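You operate a simulated robot arm through the tools that you are given. There is no shell and no other tool. Be economical: measure what you need, move in short steps, check, and stop when the job is done.

Carry out the task below with a simulated robot arm. There is one attempt and no reset: what you move stays moved.

TASK
Put the wide lens on top of the narrow white carton. Then put the blue shaft cap on the clear marking card.
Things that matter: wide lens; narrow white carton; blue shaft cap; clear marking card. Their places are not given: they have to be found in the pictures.

It is judged by the outcome, as a careful person would: the job done as asked, and still so three seconds after it is handed in. It fails if anything else is knocked over, pushed out of place, dropped, spilled or broken.

THE ROBOT
A 7-joint arm with a two-finger parallel gripper, fixed in place. Base frame: the origin is at the foot of the arm, x ahead of it, y to its left, z up; the work surface is at about z = 0. Lengths are in mm, angles in degrees, forces in N, time in s.
With the tool pointing down near the work surface it reaches from about 240 to 620 mm from the base axis. Its first joint turns from -66.0 to 66.0 degrees. Payload 2.6 kg.
Tool frame: the origin (TCP) lies between the finger pads and is the grasp point; the fingertips stand 30 mm ahead of it; z points along the fingers, y is the line along which they close. The gripper opens to 94 mm. The fingers are 28 mm wide and 10 mm thick; the gripper's body (50 by 96 mm) begins 55 mm behind the TCP.
Orientation is told as [roll, pitch, yaw] about the base's x, y, z axes, in that order, counted from this pose: with the fingers straight down and closing along the base's y, the tool's x points along the base's -x, its y along +y and its z along -z.

THE INTERFACE
- The arm moves only by the tool move_arm. Its argument "increments" is a list of rows, each a list of 3 entries, a list of its own where there are three numbers: the opening, from 0 (shut) to 1 (fully open), then the shift along the base's x, y, z in units of 400 mm (1.0 is 400 mm), then the turn, a rotation vector about the base's x, y, z in units of 60 degrees (1.0 is 60 degrees). In form: [[gripper, [x, y, z], [wx, wy, wz]], ...]. A call has 1 to 8 rows; each row is the pose to reach, as a shift and turn from the pose commanded when the call began. A call with a number of a shift or a turn outside -1 to 1 is refused whole. A row lasts 0.2 s, in which the tool goes at most 50 mm and 8.6 degrees; a call with a longer step from one row to the next is refused whole, and so is a gripper value outside its range. A pose out of reach is approached as far as the arm can. The call stops where the force on the tool passes 40 N (or 10 N more than at its start, if that is more) or the arm is blocked; 0.2 s more then pass. The fingers move at their own pace (about 72 mm/s each) and stop on an object; they squeeze with about 42 N. The grip force told is the motor's: it shows also when the fingers shut on nothing. Time passes only in rows, and 0.2 s behind the last, so rows that repeat a pose let the fingers close. It gives the time, the measured TCP pose, the force on the tool (base axes), the opening and the grip force at its end, in the units of the frame above (readings bear some noise).
- Cameras (640 x 400 px; columns grow to the right, rows downward): "scene" is fixed at [36, 433.3, 566.3]; the picture's right is [-0.75, -0.66, 0.00], its down [-0.42, 0.47, -0.77] and it looks along [0.51, -0.58, -0.63] (base axes); focal length 332 px, centre (320, 200). "wrist" rides on the gripper at [-37, 0, -58] in the tool frame; the picture's right is [0.00, -1.00, 0.00], its down [0.97, 0.00, -0.24] and it looks along [0.24, 0.00, 0.97] (tool axes); focal length 218 px, centre (320, 200).
- camera(camera): a new picture of that camera. No time passes.
- pixel_to_xyz(camera, pixels): there is no depth. For up to 12 entries [column, row, z] of the newest picture of that camera ("zoom" is the newest enlarged one), the place [x, y] in the base frame at which the ray of that pixel passes the height z, good to about 2 mm, but the place of the scene camera against the robot may be out by one fixed shift of up to 12 mm in any direction. No time passes.
- close_up(camera, box): a new picture of the part [left, top, right, bottom] of that camera's present view, enlarged. No time passes.
- close_job(): hands the job in; it is judged then, once.

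Work in short steps. Measure before you move; look again where a grasp or a placing could have gone wrong, and mend it. You have 80 turns and 46 pictures in all, the two below and enlarged ones among them. Open the gripper and draw the arm clear of the work before you hand the job in, unless the task says otherwise; then end with one line.

The tools are called by a JSON object that holds its "fn" and its "kwargs". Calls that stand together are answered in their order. move_arm: Moves the arm, as the interface text tells. Its arguments: {"type":"object","properties":{"increments":{"type":"array","items":{"type":"array"}}},"required":["increments"]} The other tools are called the same way: camera (camera) takes a picture; pixel_to_xyz (camera, pixels) gives the place at which the rays of pixels pass given heights; close_up (camera, box) takes an enlarged picture of a part of a camera's view; close_job () hands the job in.

At the start:

```text
t: 0.0
position: [389.7, 175.6, 338.7]
orientation: [0.0, 0.1, -0.1]
wrist_force: [-0.4, 0.7, -0.3]
grip_width: 94.2
grasp_force: 0.1
```

scene: 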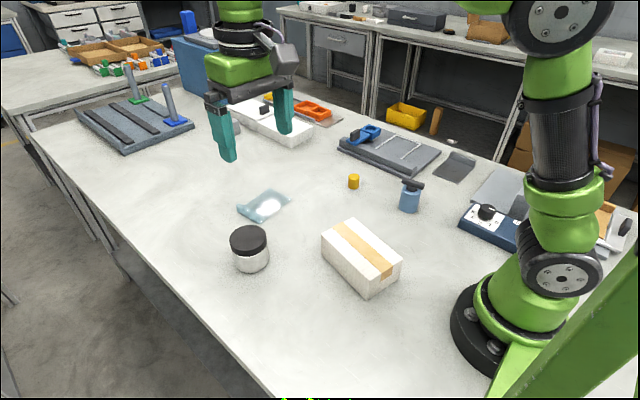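
wrist: 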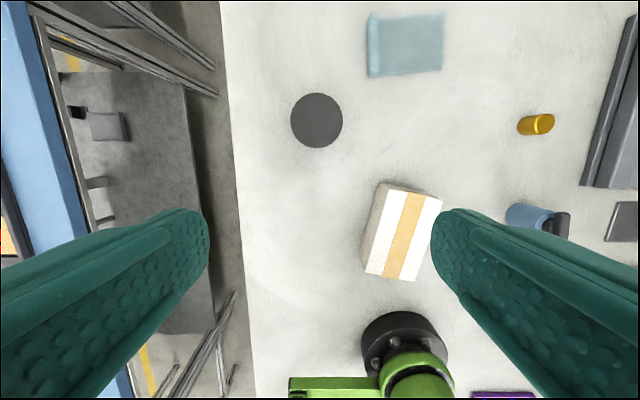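

The pictures show a dark-topped cylinder at (249,248), a taped carton at (360,257), a clear sheet at (264,205) and a blue piece at (410,195). I'll enlarge these before moving.

{"fn": "close_up", "kwargs": {"camera": "scene", "box": [200, 150, 440, 300]}}

{"fn": "close_up", "kwargs": {"camera": "scene", "box": [60, 60, 380, 260]}}

{"fn": "close_up", "kwargs": {"camera": "scene", "box": [320, 100, 640, 300]}}

```text
2.67 times, centred on (320, 225) of scene
```

zoom: 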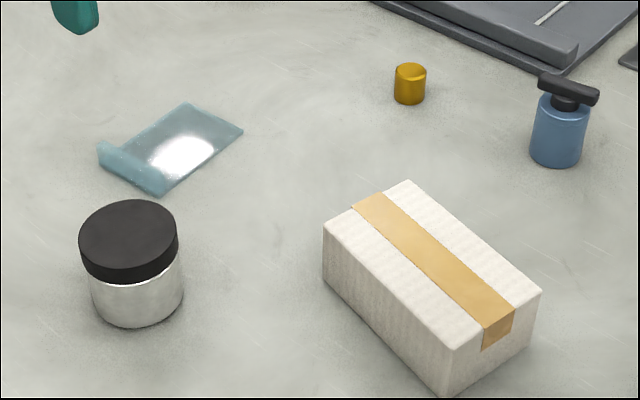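

```text
2.00 times, centred on (220, 160) of scene
```

zoom: 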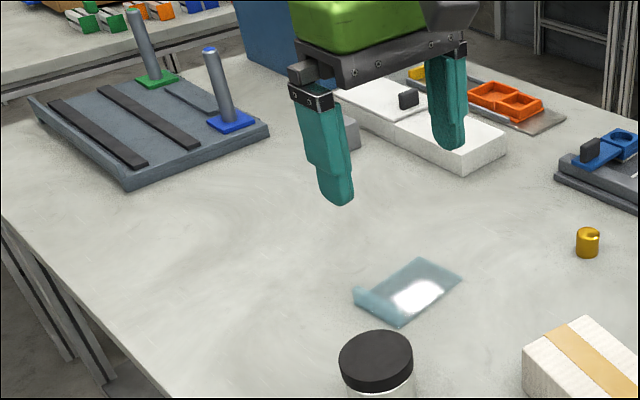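

```text
2.00 times, centred on (480, 200) of scene
```

zoom: 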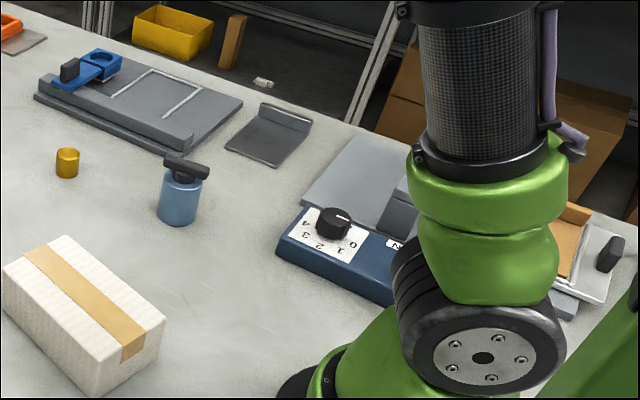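

The blue cylinder with the T-bar at (410,195) looks like the cap, and the sheet at (264,205) like the card. There is another white box at (270,120) partly behind the gripper, so I'll locate the points and check it with a shifted arm.

{"fn": "pixel_to_xyz", "kwargs": {"camera": "scene", "pixels": [[249, 240, 60], [252, 262, 0], [264, 205, 0], [410, 205, 0], [354, 186, 0], [270, 130, 0], [365, 285, 0], [365, 133, 20], [455, 167, 0], [170, 120, 20]]}}

{"fn": "pixel_to_xyz", "kwargs": {"camera": "wrist", "pixels": [[317, 120, 60], [403, 232, 50], [386, 187, 50], [441, 197, 50], [364, 270, 0], [412, 280, 50], [405, 45, 0], [525, 215, 30], [555, 225, 60], [535, 124, 10]]}}

{"fn": "move_arm", "kwargs": {"increments": [[1, [0, -0.12, 0], [0, 0, 0]], [1, [0, -0.24, 0], [0, 0, 0]], [1, [0, -0.36, 0], [0, 0, 0]], [1, [-0.1, -0.42, 0], [0, 0, 0]], [1, [-0.2, -0.42, 0], [0, 0, 0]]]}}

{"fn": "camera", "kwargs": {"camera": "scene"}}

{"fn": "camera", "kwargs": {"camera": "wrist"}}

```text
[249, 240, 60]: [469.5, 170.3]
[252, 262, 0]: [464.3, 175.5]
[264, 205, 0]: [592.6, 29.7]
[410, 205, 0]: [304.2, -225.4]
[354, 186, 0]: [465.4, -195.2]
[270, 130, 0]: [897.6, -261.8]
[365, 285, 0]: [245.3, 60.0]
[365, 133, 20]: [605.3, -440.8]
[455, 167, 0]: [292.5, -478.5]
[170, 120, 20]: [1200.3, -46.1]
```

```text
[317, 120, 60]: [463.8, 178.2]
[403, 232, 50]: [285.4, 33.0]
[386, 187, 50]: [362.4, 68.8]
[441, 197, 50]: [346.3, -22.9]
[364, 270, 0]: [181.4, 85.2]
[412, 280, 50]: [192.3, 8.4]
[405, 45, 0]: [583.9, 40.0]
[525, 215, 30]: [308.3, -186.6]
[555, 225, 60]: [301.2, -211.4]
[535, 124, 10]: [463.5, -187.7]
```

```text
t: 1.2
position: [306.5, 3.5, 334.5]
orientation: [0.0, 0.0, -0.1]
wrist_force: [-0.4, -1.3, -0.9]
grip_width: 94.1
grasp_force: 0.1
```

```text
40 pictures are left
```

scene: 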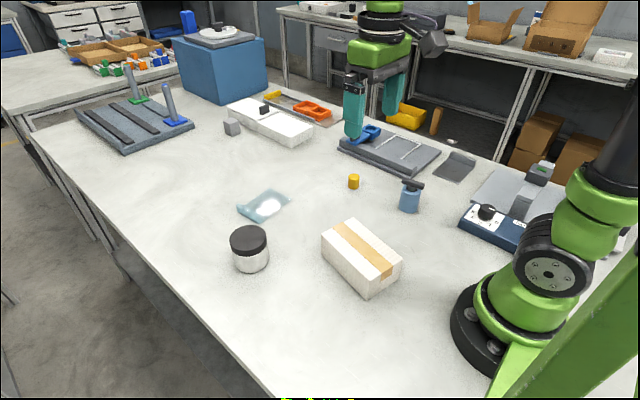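

```text
39 pictures are left
```

wrist: 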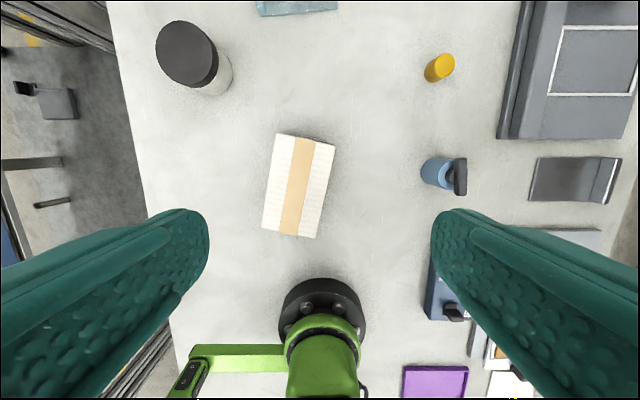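

The far white box (~900 mm out) is out of reach, so the taped carton is the one meant. I'll measure it, the lens and the cap with the wrist view; triangulating gives lens top z≈68 at (463,180) and carton top z≈55.

{"fn": "close_up", "kwargs": {"camera": "wrist", "box": [230, 120, 390, 220]}}

{"fn": "pixel_to_xyz", "kwargs": {"camera": "wrist", "pixels": [[277, 133, 55], [335, 147, 55], [315, 238, 55], [262, 230, 55], [186, 53, 68], [432, 172, 30], [460, 177, 60], [460, 158, 60], [460, 195, 60]]}}

{"fn": "close_up", "kwargs": {"camera": "wrist", "box": [380, 130, 508, 210]}}

```text
4.00 times, centred on (310, 170) of wrist
```

zoom: 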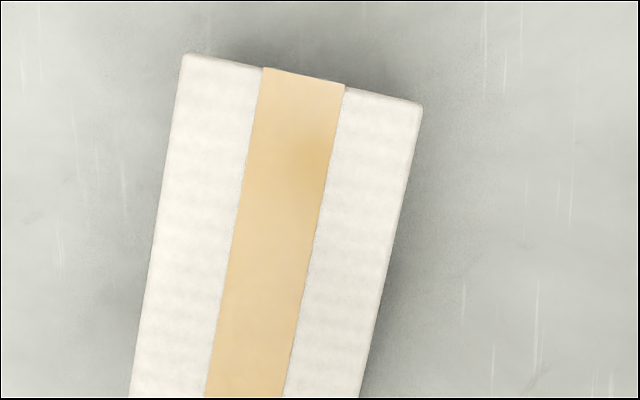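

```text
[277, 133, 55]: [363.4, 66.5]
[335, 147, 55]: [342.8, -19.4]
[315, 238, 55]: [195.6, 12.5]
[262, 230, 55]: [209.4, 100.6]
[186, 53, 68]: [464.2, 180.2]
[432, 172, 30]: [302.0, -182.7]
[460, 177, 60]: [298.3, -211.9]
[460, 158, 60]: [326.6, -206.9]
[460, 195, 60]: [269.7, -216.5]
```

```text
5.00 times, centred on (444, 170) of wrist
```

zoom: 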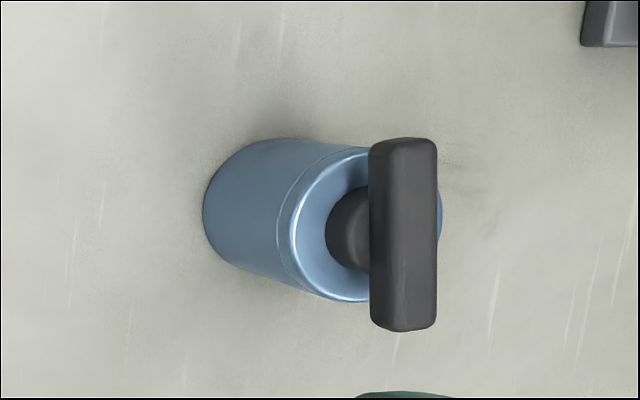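

Carton top centre is about (278,40), lens at about (463,180). I'll move above the lens at z≈200 and look down.

{"fn": "move_arm", "kwargs": {"increments": [[1, [0.1, 0, 0], [0, 0, 0]], [1, [0.18, 0.08, 0], [0, 0, 0]], [1, [0.26, 0.16, 0], [0, 0, 0]], [1, [0.34, 0.24, 0], [0, 0, 0]], [1, [0.39, 0.33, -0.03], [0, 0, 0]], [1, [0.39, 0.44, -0.05], [0, 0, 0]], [1, [0.39, 0.44, -0.15], [0, 0, 0]], [1, [0.39, 0.44, -0.25], [0, 0, 0]]]}}

{"fn": "camera", "kwargs": {"camera": "wrist"}}

```text
t: 3.0
position: [465.7, 183.2, 239.6]
orientation: [0.0, 0.0, 0.1]
wrist_force: [0.6, -0.7, -0.2]
grip_width: 93.9
grasp_force: 0.0
```

```text
36 pictures are left
```

wrist: 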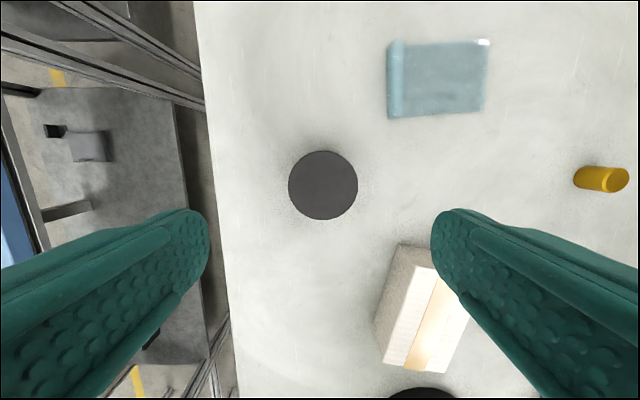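

Lens lid at (323,185), ~72 mm wide. Locate it and the card corners.

{"fn": "pixel_to_xyz", "kwargs": {"camera": "wrist", "pixels": [[323, 185, 68], [289, 185, 68], [358, 185, 68], [388, 41, 8], [388, 118, 8], [490, 40, 0], [484, 110, 0], [403, 43, 0], [407, 117, 0]]}}

{"fn": "close_up", "kwargs": {"camera": "wrist", "box": [360, 20, 520, 120]}}

```text
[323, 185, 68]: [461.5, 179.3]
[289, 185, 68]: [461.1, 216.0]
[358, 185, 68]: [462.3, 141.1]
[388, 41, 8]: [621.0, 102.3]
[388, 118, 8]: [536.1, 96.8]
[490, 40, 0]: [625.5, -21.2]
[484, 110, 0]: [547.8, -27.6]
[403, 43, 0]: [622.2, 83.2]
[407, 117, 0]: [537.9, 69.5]
```

```text
4.00 times, centred on (440, 70) of wrist
```

zoom: 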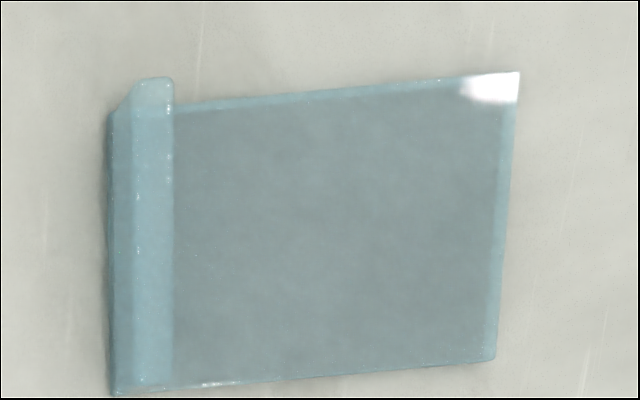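

Lens centre (462,179). I'll shift by (-4,-4.5) and descend to TCP z≈42.

{"fn": "move_arm", "kwargs": {"increments": [[1, [-0.01, -0.011, -0.1], [0, 0, 0]], [1, [-0.01, -0.011, -0.2], [0, 0, 0]], [1, [-0.01, -0.011, -0.3], [0, 0, 0]], [1, [-0.01, -0.011, -0.38], [0, 0, 0]], [1, [-0.01, -0.011, -0.44], [0, 0, 0]], [1, [-0.01, -0.011, -0.49], [0, 0, 0]], [1, [-0.01, -0.011, -0.49], [0, 0, 0]]]}}

{"fn": "camera", "kwargs": {"camera": "wrist"}}

```text
t: 4.6
position: [462.3, 176.5, 38.1]
orientation: [0.1, 0.0, 0.0]
wrist_force: [-0.1, 0.5, 0.0]
grip_width: 93.9
grasp_force: 0.0
```

```text
34 pictures are left
```

wrist: 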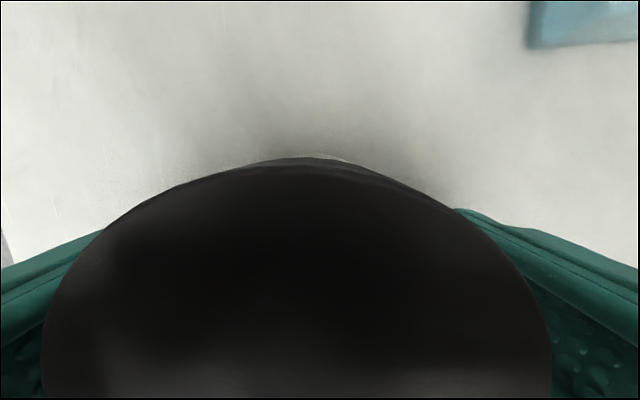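

The lens is slightly to the +y side (centre column ~300), with clearance both sides. Nudge +2.5 mm and close.

{"fn": "move_arm", "kwargs": {"increments": [[1, [0, 0.006, 0], [0, 0, 0]], [0.7, [0, 0.006, 0], [0, 0, 0]], [0.6, [0, 0.006, 0], [0, 0, 0]], [0.6, [0, 0.006, 0], [0, 0, 0]], [0.6, [0, 0.006, 0], [0, 0, 0]]]}}

```text
t: 5.8
position: [460.5, 178.1, 40.4]
orientation: [0.0, -0.1, -0.1]
wrist_force: [0.5, 0.2, -0.2]
grip_width: 74.0
grasp_force: 41.7
```

Gripped at 74 mm. Lift, then check.

{"fn": "move_arm", "kwargs": {"increments": [[0.6, [0, 0, 0.03], [0, 0, 0]], [0.6, [0, 0, 0.08], [0, 0, 0]], [0.6, [0, 0, 0.16], [0, 0, 0]], [0.6, [0, 0, 0.26], [0, 0, 0]], [0.6, [0, 0, 0.35], [0, 0, 0]], [0.6, [0, 0, 0.35], [0, 0, 0]]]}}

{"fn": "close_up", "kwargs": {"camera": "scene", "box": [160, 100, 480, 300]}}

```text
t: 7.2
position: [460.9, 182.1, 182.8]
orientation: [0.2, 0.0, 0.0]
wrist_force: [-0.5, -0.7, -5.9]
grip_width: 74.1
grasp_force: 41.9
```

```text
2.00 times, centred on (320, 200) of scene
```

zoom: 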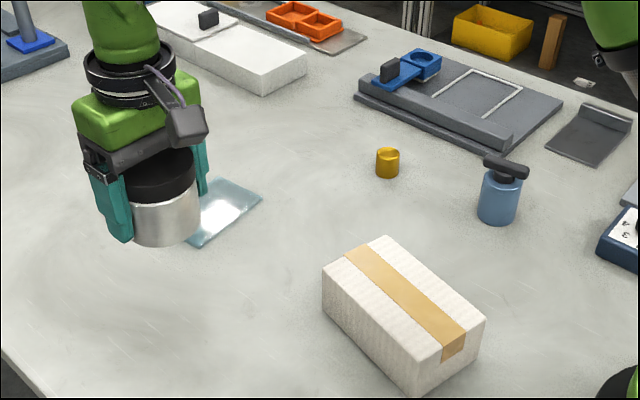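

Lens held upright. Carry it over the carton centre (~(283,40)), keeping height.

{"fn": "move_arm", "kwargs": {"increments": [[0.6, [-0.07, -0.055, 0], [0, 0, 0]], [0.6, [-0.15, -0.12, 0], [0, 0, 0]], [0.6, [-0.23, -0.185, 0], [0, 0, 0]], [0.6, [-0.31, -0.25, 0], [0, 0, 0]], [0.6, [-0.39, -0.31, 0], [0, 0, 0]], [0.6, [-0.445, -0.355, 0], [0, 0, 0]], [0.6, [-0.445, -0.355, 0], [0, 0, 0]]]}}

{"fn": "camera", "kwargs": {"camera": "scene"}}

{"fn": "camera", "kwargs": {"camera": "wrist"}}

```text
t: 8.8
position: [281.7, 37.0, 180.5]
orientation: [0.0, -0.1, 0.1]
wrist_force: [0.6, 1.1, -6.0]
grip_width: 73.5
grasp_force: 41.6
```

```text
32 pictures are left
```

scene: 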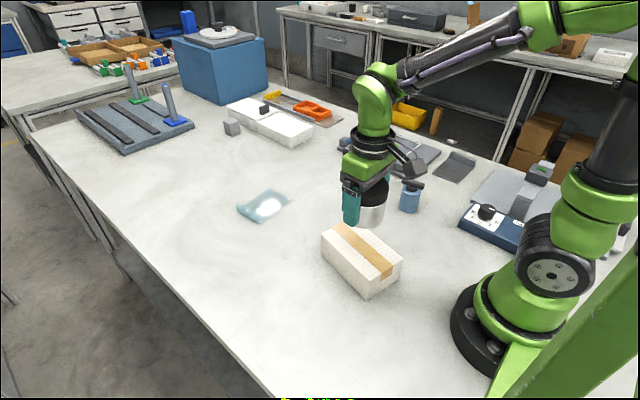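

```text
31 pictures are left
```

wrist: 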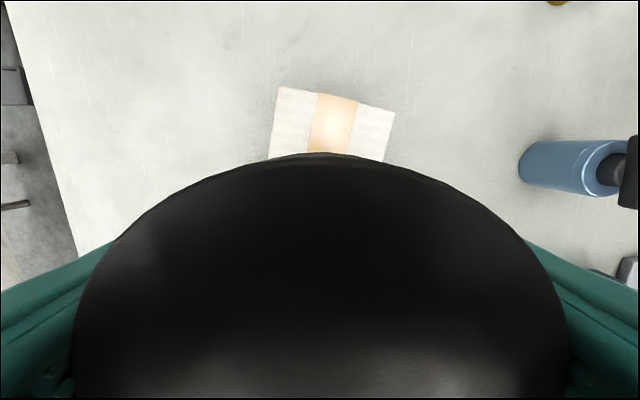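

Over the carton; I verify its near edge from the wrist picture: corners (277,87), (396,112).

{"fn": "pixel_to_xyz", "kwargs": {"camera": "wrist", "pixels": [[277, 87, 55], [396, 112, 55], [268, 157, 55], [386, 160, 55]]}}

```text
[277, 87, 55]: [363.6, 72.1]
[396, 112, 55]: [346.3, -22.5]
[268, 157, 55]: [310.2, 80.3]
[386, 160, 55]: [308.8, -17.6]
```

Carton centre line at y≈36 here; TCP y=37 is good. Descend to leave ~8 mm, then finish slowly.

{"fn": "move_arm", "kwargs": {"increments": [[0.6, [0, 0, -0.08], [0, 0, 0]], [0.6, [0, 0, -0.14], [0, 0, 0]], [0.6, [0, 0, -0.18], [0, 0, 0]], [0.6, [0, 0, -0.18], [0, 0, 0]]]}}

{"fn": "close_up", "kwargs": {"camera": "scene", "box": [280, 160, 440, 310]}}

```text
t: 9.8
position: [280.9, 39.7, 109.6]
orientation: [0.0, -0.1, 0.0]
wrist_force: [-0.5, 0.0, -4.6]
grip_width: 73.4
grasp_force: 42.6
```

```text
2.67 times, centred on (360, 235) of scene
```

zoom: 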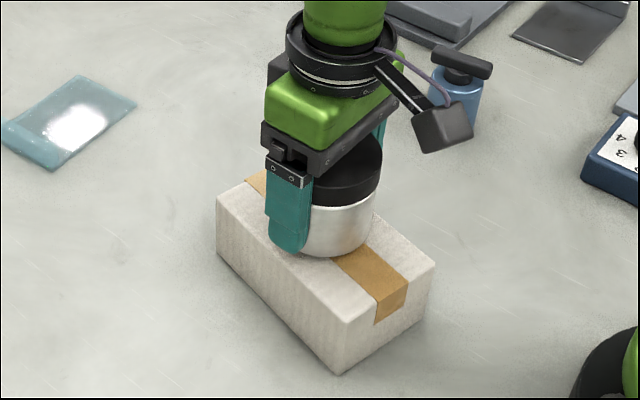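

Close to contact (expected ~10 mm left). Lower in small steps watching force.

{"fn": "move_arm", "kwargs": {"increments": [[0.6, [0, 0, -0.005], [0, 0, 0]], [0.6, [0, 0, -0.01], [0, 0, 0]], [0.6, [0, 0, -0.015], [0, 0, 0]], [0.6, [0, 0, -0.015], [0, 0, 0]]]}}

```text
t: 10.8
position: [282.2, 38.8, 105.0]
orientation: [0.0, -0.1, 0.0]
wrist_force: [-1.7, 0.6, 6.5]
grip_width: 73.5
grasp_force: 41.9
```

Force swung from about -6 to +6.5 N: the lens rests on the carton. Release and rise.

{"fn": "move_arm", "kwargs": {"increments": [[0.7, [0, 0, 0], [0, 0, 0]], [0.85, [0, 0, 0], [0, 0, 0]], [1, [0, 0, 0], [0, 0, 0]], [1, [0, 0, 0], [0, 0, 0]], [1, [0, 0, 0.04], [0, 0, 0]], [1, [0, 0, 0.12], [0, 0, 0]], [1, [0, 0, 0.22], [0, 0, 0]], [1, [0, 0, 0.32], [0, 0, 0]]]}}

{"fn": "close_up", "kwargs": {"camera": "scene", "box": [280, 160, 440, 310]}}

{"fn": "camera", "kwargs": {"camera": "wrist"}}

```text
t: 12.6
position: [284.6, 42.1, 231.6]
orientation: [0.1, -0.1, 0.0]
wrist_force: [0.6, 0.1, 0.5]
grip_width: 93.9
grasp_force: 0.0
```

```text
2.67 times, centred on (360, 235) of scene
```

zoom: 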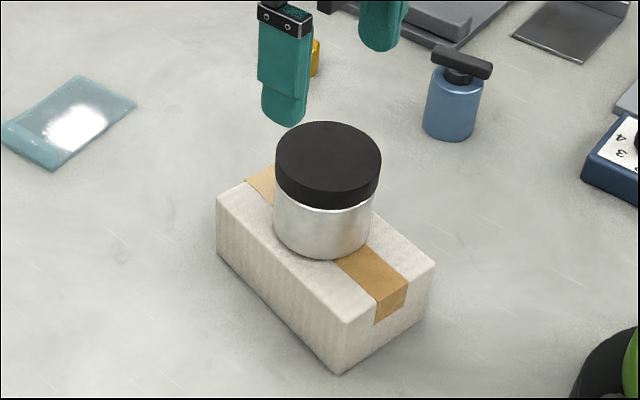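

```text
28 pictures are left
```

wrist: 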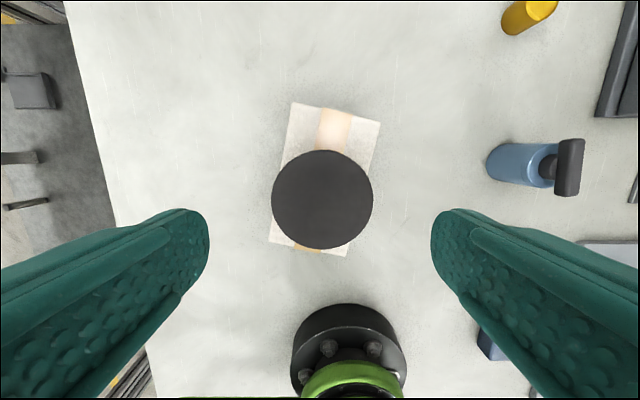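

Lens stands centrally on the carton. Now move over the blue cap at about (304,-195).

{"fn": "move_arm", "kwargs": {"increments": [[1, [0.01, -0.1, 0.03], [0, 0, 0]], [1, [0.02, -0.22, 0.03], [0, 0, 0]], [1, [0.03, -0.34, 0.03], [0, 0, 0]], [1, [0.04, -0.46, 0.03], [0, 0, 0]], [1, [0.04, -0.55, 0.0], [0, 0, 0]], [1, [0.04, -0.59, 0], [0, 0, 0]], [1, [0.04, -0.59, 0], [0, 0, 0]]]}}

{"fn": "camera", "kwargs": {"camera": "wrist"}}

```text
t: 14.2
position: [300.6, -193.7, 231.9]
orientation: [0.0, 0.0, -0.1]
wrist_force: [-0.8, 0.4, 0.4]
grip_width: 93.9
grasp_force: 0.0
```

```text
27 pictures are left
```

wrist: 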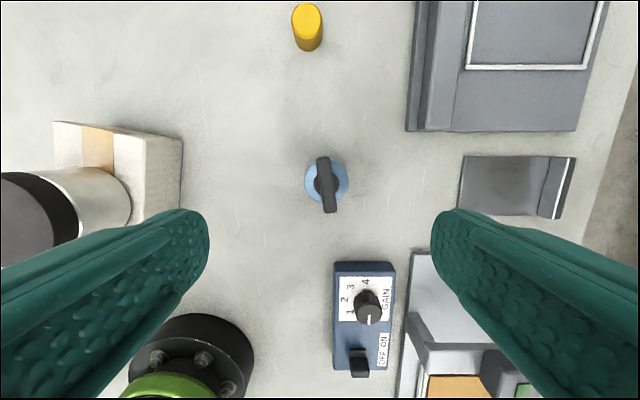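

Cap body centre at about (326,181), T-bar top z≈76, body top ≈55, diameter ≈47; its bar lies along x, so closing along y on the body is free. Get its place and check neighbours.

{"fn": "pixel_to_xyz", "kwargs": {"camera": "wrist", "pixels": [[326, 181, 55], [304, 181, 50], [348, 181, 50], [325, 157, 76], [329, 212, 76], [335, 262, 40], [395, 264, 40], [460, 157, 5]]}}

{"fn": "close_up", "kwargs": {"camera": "wrist", "box": [278, 150, 374, 210]}}

```text
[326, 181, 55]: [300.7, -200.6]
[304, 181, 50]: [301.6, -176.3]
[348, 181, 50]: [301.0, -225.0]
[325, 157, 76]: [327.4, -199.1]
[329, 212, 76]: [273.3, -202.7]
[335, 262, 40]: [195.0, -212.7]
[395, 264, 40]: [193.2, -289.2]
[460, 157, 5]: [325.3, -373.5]
```

```text
6.67 times, centred on (326, 180) of wrist
```

zoom: 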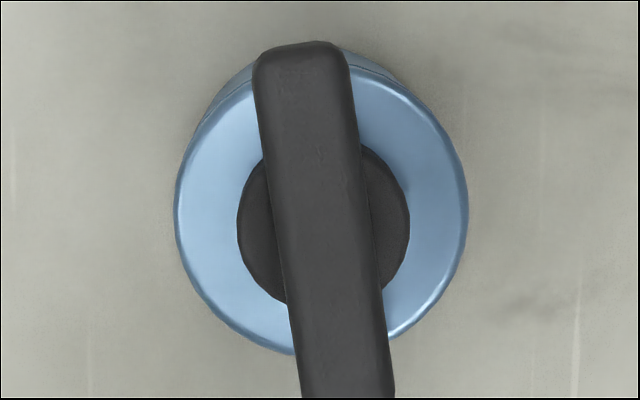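

Cap at (300.7,-200.6). Shift y by -7 mm and descend to TCP z≈37.

{"fn": "move_arm", "kwargs": {"increments": [[1, [0, -0.017, -0.1], [0, 0, 0]], [1, [0, -0.017, -0.2], [0, 0, 0]], [1, [0, -0.017, -0.3], [0, 0, 0]], [1, [0, -0.017, -0.38], [0, 0, 0]], [1, [0, -0.017, -0.44], [0, 0, 0]], [1, [0, -0.017, -0.487], [0, 0, 0]], [1, [0, -0.017, -0.487], [0, 0, 0]]]}}

{"fn": "camera", "kwargs": {"camera": "wrist"}}

```text
t: 15.8
position: [300.5, -203.2, 37.9]
orientation: [-0.1, 0.0, -0.1]
wrist_force: [-0.4, -0.6, -0.8]
grip_width: 94.1
grasp_force: 0.1
```

```text
25 pictures are left
```

wrist: 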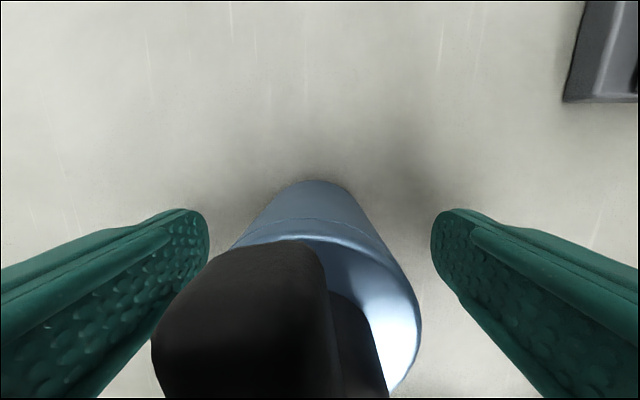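

The body sits centred between the fingers. Close.

{"fn": "move_arm", "kwargs": {"increments": [[0.7, [0, 0, 0], [0, 0, 0]], [0.5, [0, 0, 0], [0, 0, 0]], [0.35, [0, 0, 0], [0, 0, 0]], [0.35, [0, 0, 0], [0, 0, 0]], [0.35, [0, 0, 0], [0, 0, 0]]]}}

```text
t: 17.0
position: [300.6, -204.5, 38.2]
orientation: [0.0, -0.1, 0.1]
wrist_force: [0.1, 0.6, -0.1]
grip_width: 46.6
grasp_force: 41.8
```

Gripped at 46.6 mm. Lift.

{"fn": "move_arm", "kwargs": {"increments": [[0.35, [0, 0, 0.03], [0, 0, 0]], [0.35, [0, 0, 0.08], [0, 0, 0]], [0.35, [0, 0, 0.16], [0, 0, 0]], [0.35, [0, 0, 0.26], [0, 0, 0]], [0.35, [0, 0, 0.33], [0, 0, 0]], [0.35, [0, 0, 0.33], [0, 0, 0]]]}}

{"fn": "close_up", "kwargs": {"camera": "scene", "box": [240, 100, 480, 250]}}

```text
t: 18.4
position: [301.2, -201.1, 170.4]
orientation: [0.0, 0.1, 0.1]
wrist_force: [-0.3, 0.2, -2.2]
grip_width: 46.7
grasp_force: 41.6
```

```text
2.67 times, centred on (360, 175) of scene
```

zoom: 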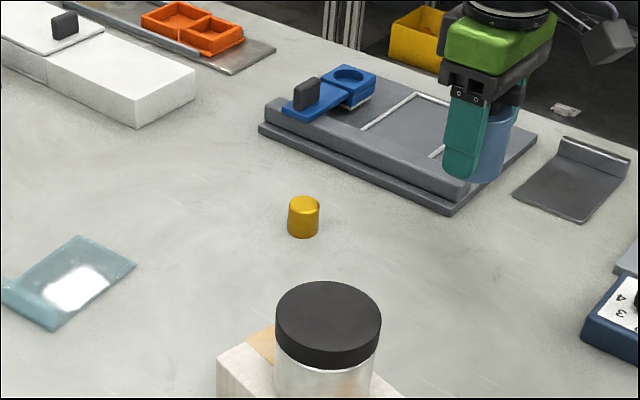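

Cap held. Carry toward the card centre (580,25).

{"fn": "move_arm", "kwargs": {"increments": [[0.35, [0.08, 0.065, 0], [0, 0, 0]], [0.35, [0.168, 0.136, 0], [0, 0, 0]], [0.35, [0.256, 0.207, 0], [0, 0, 0]], [0.35, [0.344, 0.279, 0], [0, 0, 0]], [0.35, [0.432, 0.35, 0], [0, 0, 0]], [0.35, [0.52, 0.421, 0], [0, 0, 0]], [0.35, [0.608, 0.492, 0], [0, 0, 0]], [0.35, [0.65, 0.53, 0], [0, 0, 0]]]}}

{"fn": "camera", "kwargs": {"camera": "wrist"}}

{"fn": "camera", "kwargs": {"camera": "scene"}}

```text
t: 20.2
position: [554.8, 8.9, 169.0]
orientation: [0.1, 0.0, 0.0]
wrist_force: [0.6, -0.7, -2.2]
grip_width: 46.7
grasp_force: 42.8
```

```text
23 pictures are left
```

wrist: 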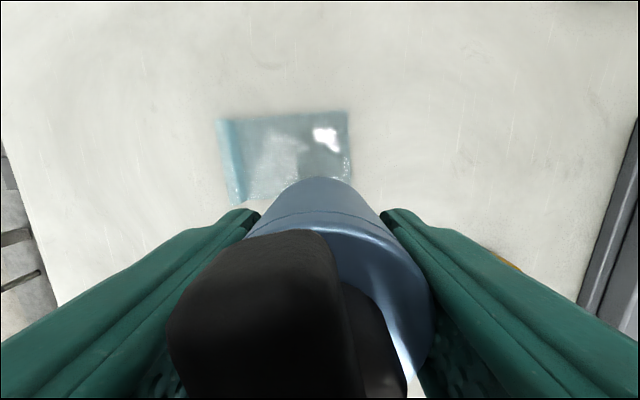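

```text
22 pictures are left
```

scene: 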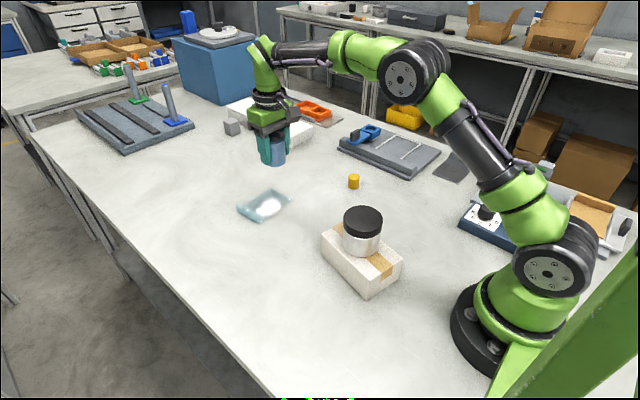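

Now pin down the card from this wrist view (corners (350,112), (352,180), lip (220,118)/(237,200)).

{"fn": "pixel_to_xyz", "kwargs": {"camera": "wrist", "pixels": [[350, 112, 0], [353, 180, 0], [243, 120, 0], [250, 200, 0], [237, 203, 0], [218, 118, 0]]}}

{"fn": "close_up", "kwargs": {"camera": "wrist", "box": [200, 90, 376, 210]}}

```text
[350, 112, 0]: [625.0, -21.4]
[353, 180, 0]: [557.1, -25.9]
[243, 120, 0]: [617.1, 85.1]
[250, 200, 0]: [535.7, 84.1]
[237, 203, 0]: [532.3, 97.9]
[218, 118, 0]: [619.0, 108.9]
```

```text
3.33 times, centred on (288, 150) of wrist
```

zoom: 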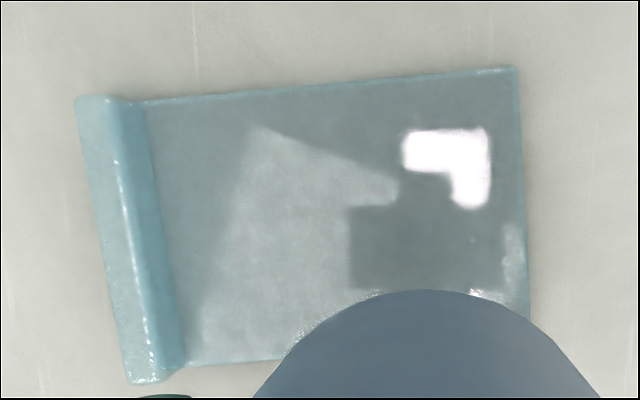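

Flat part spans x≈540–622, y≈-24–78, lip beyond y≈80. Target (582,22); move there and descend to leave ~8 mm.

{"fn": "move_arm", "kwargs": {"increments": [[0.35, [0.0675, 0.0325, 0], [0, 0, 0]], [0.35, [0.0675, 0.0325, -0.08], [0, 0, 0]], [0.35, [0.0675, 0.0325, -0.16], [0, 0, 0]], [0.35, [0.0675, 0.0325, -0.24], [0, 0, 0]], [0.35, [0.0675, 0.0325, -0.295], [0, 0, 0]], [0.35, [0.0675, 0.0325, -0.295], [0, 0, 0]]]}}

{"fn": "close_up", "kwargs": {"camera": "scene", "box": [200, 130, 328, 230]}}

{"fn": "camera", "kwargs": {"camera": "wrist"}}

```text
t: 21.6
position: [584.2, 24.6, 49.7]
orientation: [0.0, 0.0, 0.0]
wrist_force: [-0.6, 0.2, -1.7]
grip_width: 46.7
grasp_force: 41.9
```

```text
4.00 times, centred on (264, 180) of scene
```

zoom: 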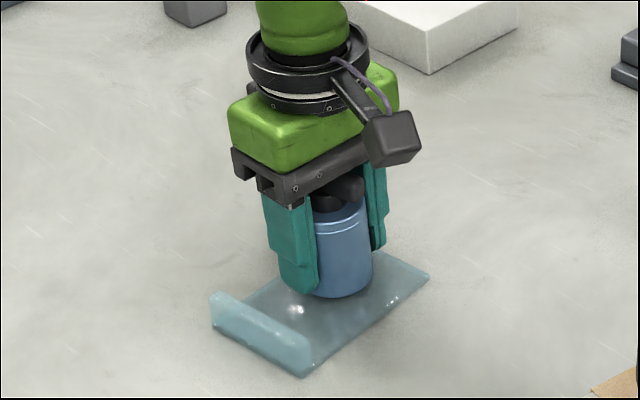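

```text
19 pictures are left
```

wrist: 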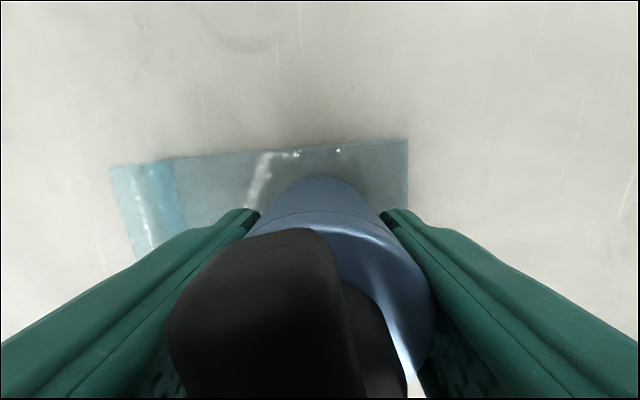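

Well placed over the flat part, finger clear of the lip. Lower in small steps until contact.

{"fn": "move_arm", "kwargs": {"increments": [[0.35, [0, 0, -0.006], [0, 0, 0]], [0.35, [0, 0, -0.011], [0, 0, 0]], [0.35, [0, 0, -0.016], [0, 0, 0]], [0.35, [0, 0, -0.016], [0, 0, 0]]]}}

```text
t: 22.6
position: [583.7, 23.6, 44.3]
orientation: [0.0, 0.0, 0.0]
wrist_force: [-0.2, -0.1, -2.4]
grip_width: 46.7
grasp_force: 41.9
```

{"fn": "move_arm", "kwargs": {"increments": [[0.35, [0, 0, -0.003], [0, 0, 0]], [0.35, [0, 0, -0.006], [0, 0, 0]], [0.35, [0, 0, -0.006], [0, 0, 0]]]}}

```text
t: 23.4
position: [585.2, 22.7, 42.7]
orientation: [0.1, 0.0, 0.0]
wrist_force: [0.8, -0.1, -2.5]
grip_width: 46.7
grasp_force: 41.2
```

Still no contact (-2.5 N is the weight). Continue 1 mm at a time.

{"fn": "move_arm", "kwargs": {"increments": [[0.35, [0, 0, -0.0025], [0, 0, 0]], [0.35, [0, 0, -0.005], [0, 0, 0]], [0.35, [0, 0, -0.005], [0, 0, 0]]]}}

```text
t: 24.2
position: [586.6, 22.3, 43.1]
orientation: [-0.1, -0.1, 0.0]
wrist_force: [-6.0, -0.2, 16.7]
grip_width: 46.5
grasp_force: 42.5
```

Contact (+16.7 N). Ease up 1 mm, open only partly to stay off the lip, then rise.

{"fn": "move_arm", "kwargs": {"increments": [[0.35, [0, 0, 0.002], [0, 0, 0]], [0.55, [0, 0, 0.002], [0, 0, 0]], [0.65, [0, 0, 0.002], [0, 0, 0]], [0.65, [0, 0, 0.002], [0, 0, 0]], [0.65, [0, 0, 0.05], [0, 0, 0]], [0.65, [0, 0, 0.13], [0, 0, 0]], [0.65, [0, 0, 0.24], [0, 0, 0]], [0.65, [0, 0, 0.35], [0, 0, 0]]]}}

{"fn": "close_up", "kwargs": {"camera": "scene", "box": [200, 130, 328, 230]}}

{"fn": "camera", "kwargs": {"camera": "wrist"}}

```text
t: 26.0
position: [585.6, 22.4, 179.9]
orientation: [-0.1, -0.1, 0.0]
wrist_force: [-0.2, 0.0, 0.3]
grip_width: 61.1
grasp_force: 0.1
```

```text
4.00 times, centred on (264, 180) of scene
```

zoom: 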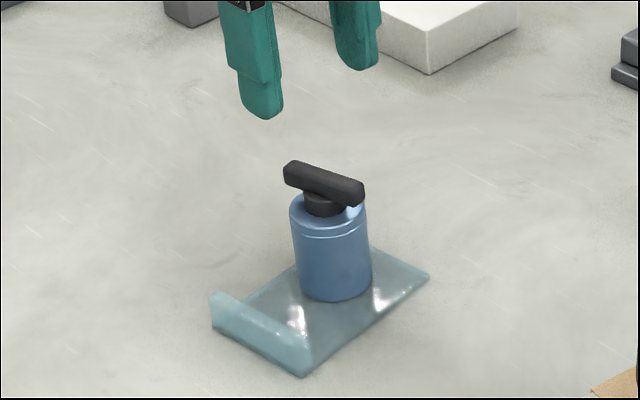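

```text
17 pictures are left
```

wrist: 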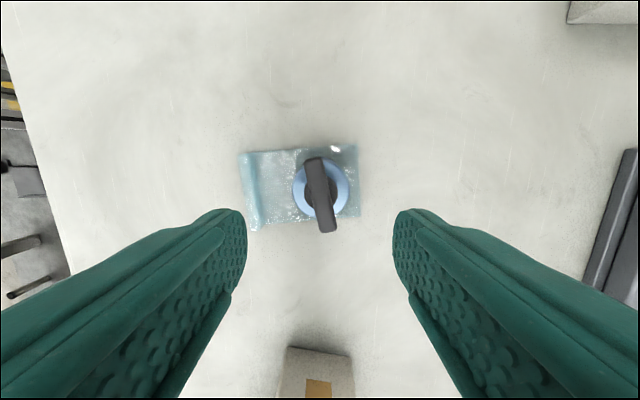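

The cap stands upright on the card's flat part, card unmoved. Draw the arm clear, up and to the side, and do a last check.

{"fn": "move_arm", "kwargs": {"increments": [[0.8, [-0.02, 0, 0.1], [0, 0, 0]], [1, [-0.06, 0, 0.2], [0, 0, 0]], [1, [-0.12, 0.05, 0.3], [0, 0, 0]], [1, [-0.18, 0.13, 0.36], [0, 0, 0]], [1, [-0.24, 0.22, 0.38], [0, 0, 0]], [1, [-0.28, 0.32, 0.38], [0, 0, 0]], [1, [-0.28, 0.32, 0.38], [0, 0, 0]]]}}

{"fn": "camera", "kwargs": {"camera": "scene"}}

```text
refused: row 3 steps farther than a row can; nothing moved
```

```text
16 pictures are left
```

scene: 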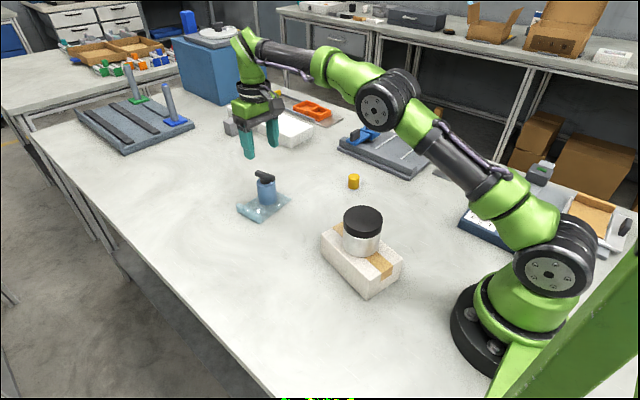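

A step was too long; same retreat with shorter steps.

{"fn": "move_arm", "kwargs": {"increments": [[0.8, [-0.02, 0, 0.09], [0, 0, 0]], [1, [-0.05, 0, 0.18], [0, 0, 0]], [1, [-0.09, 0.04, 0.26], [0, 0, 0]], [1, [-0.14, 0.1, 0.32], [0, 0, 0]], [1, [-0.19, 0.18, 0.35], [0, 0, 0]], [1, [-0.23, 0.26, 0.35], [0, 0, 0]], [1, [-0.25, 0.34, 0.35], [0, 0, 0]], [1, [-0.25, 0.34, 0.35], [0, 0, 0]]]}}

{"fn": "camera", "kwargs": {"camera": "scene"}}

```text
t: 27.8
position: [486.3, 157.5, 316.9]
orientation: [0.0, 0.0, 0.0]
wrist_force: [0.0, 1.0, -0.1]
grip_width: 93.9
grasp_force: 0.1
```

```text
15 pictures are left
```

scene: 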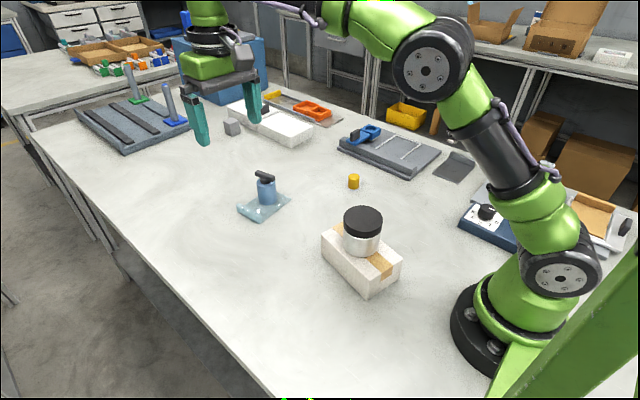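

Lens at (362,232) on the carton, cap at (267,190) on the card, arm clear, gripper open. Handing in.

{"fn": "close_job", "kwargs": {}}

```text
The job is handed in.
```

The wide lens is on top of the narrow white carton and the blue shaft cap is on the clear marking card; both were standing upright in the last picture, with nothing else moved.
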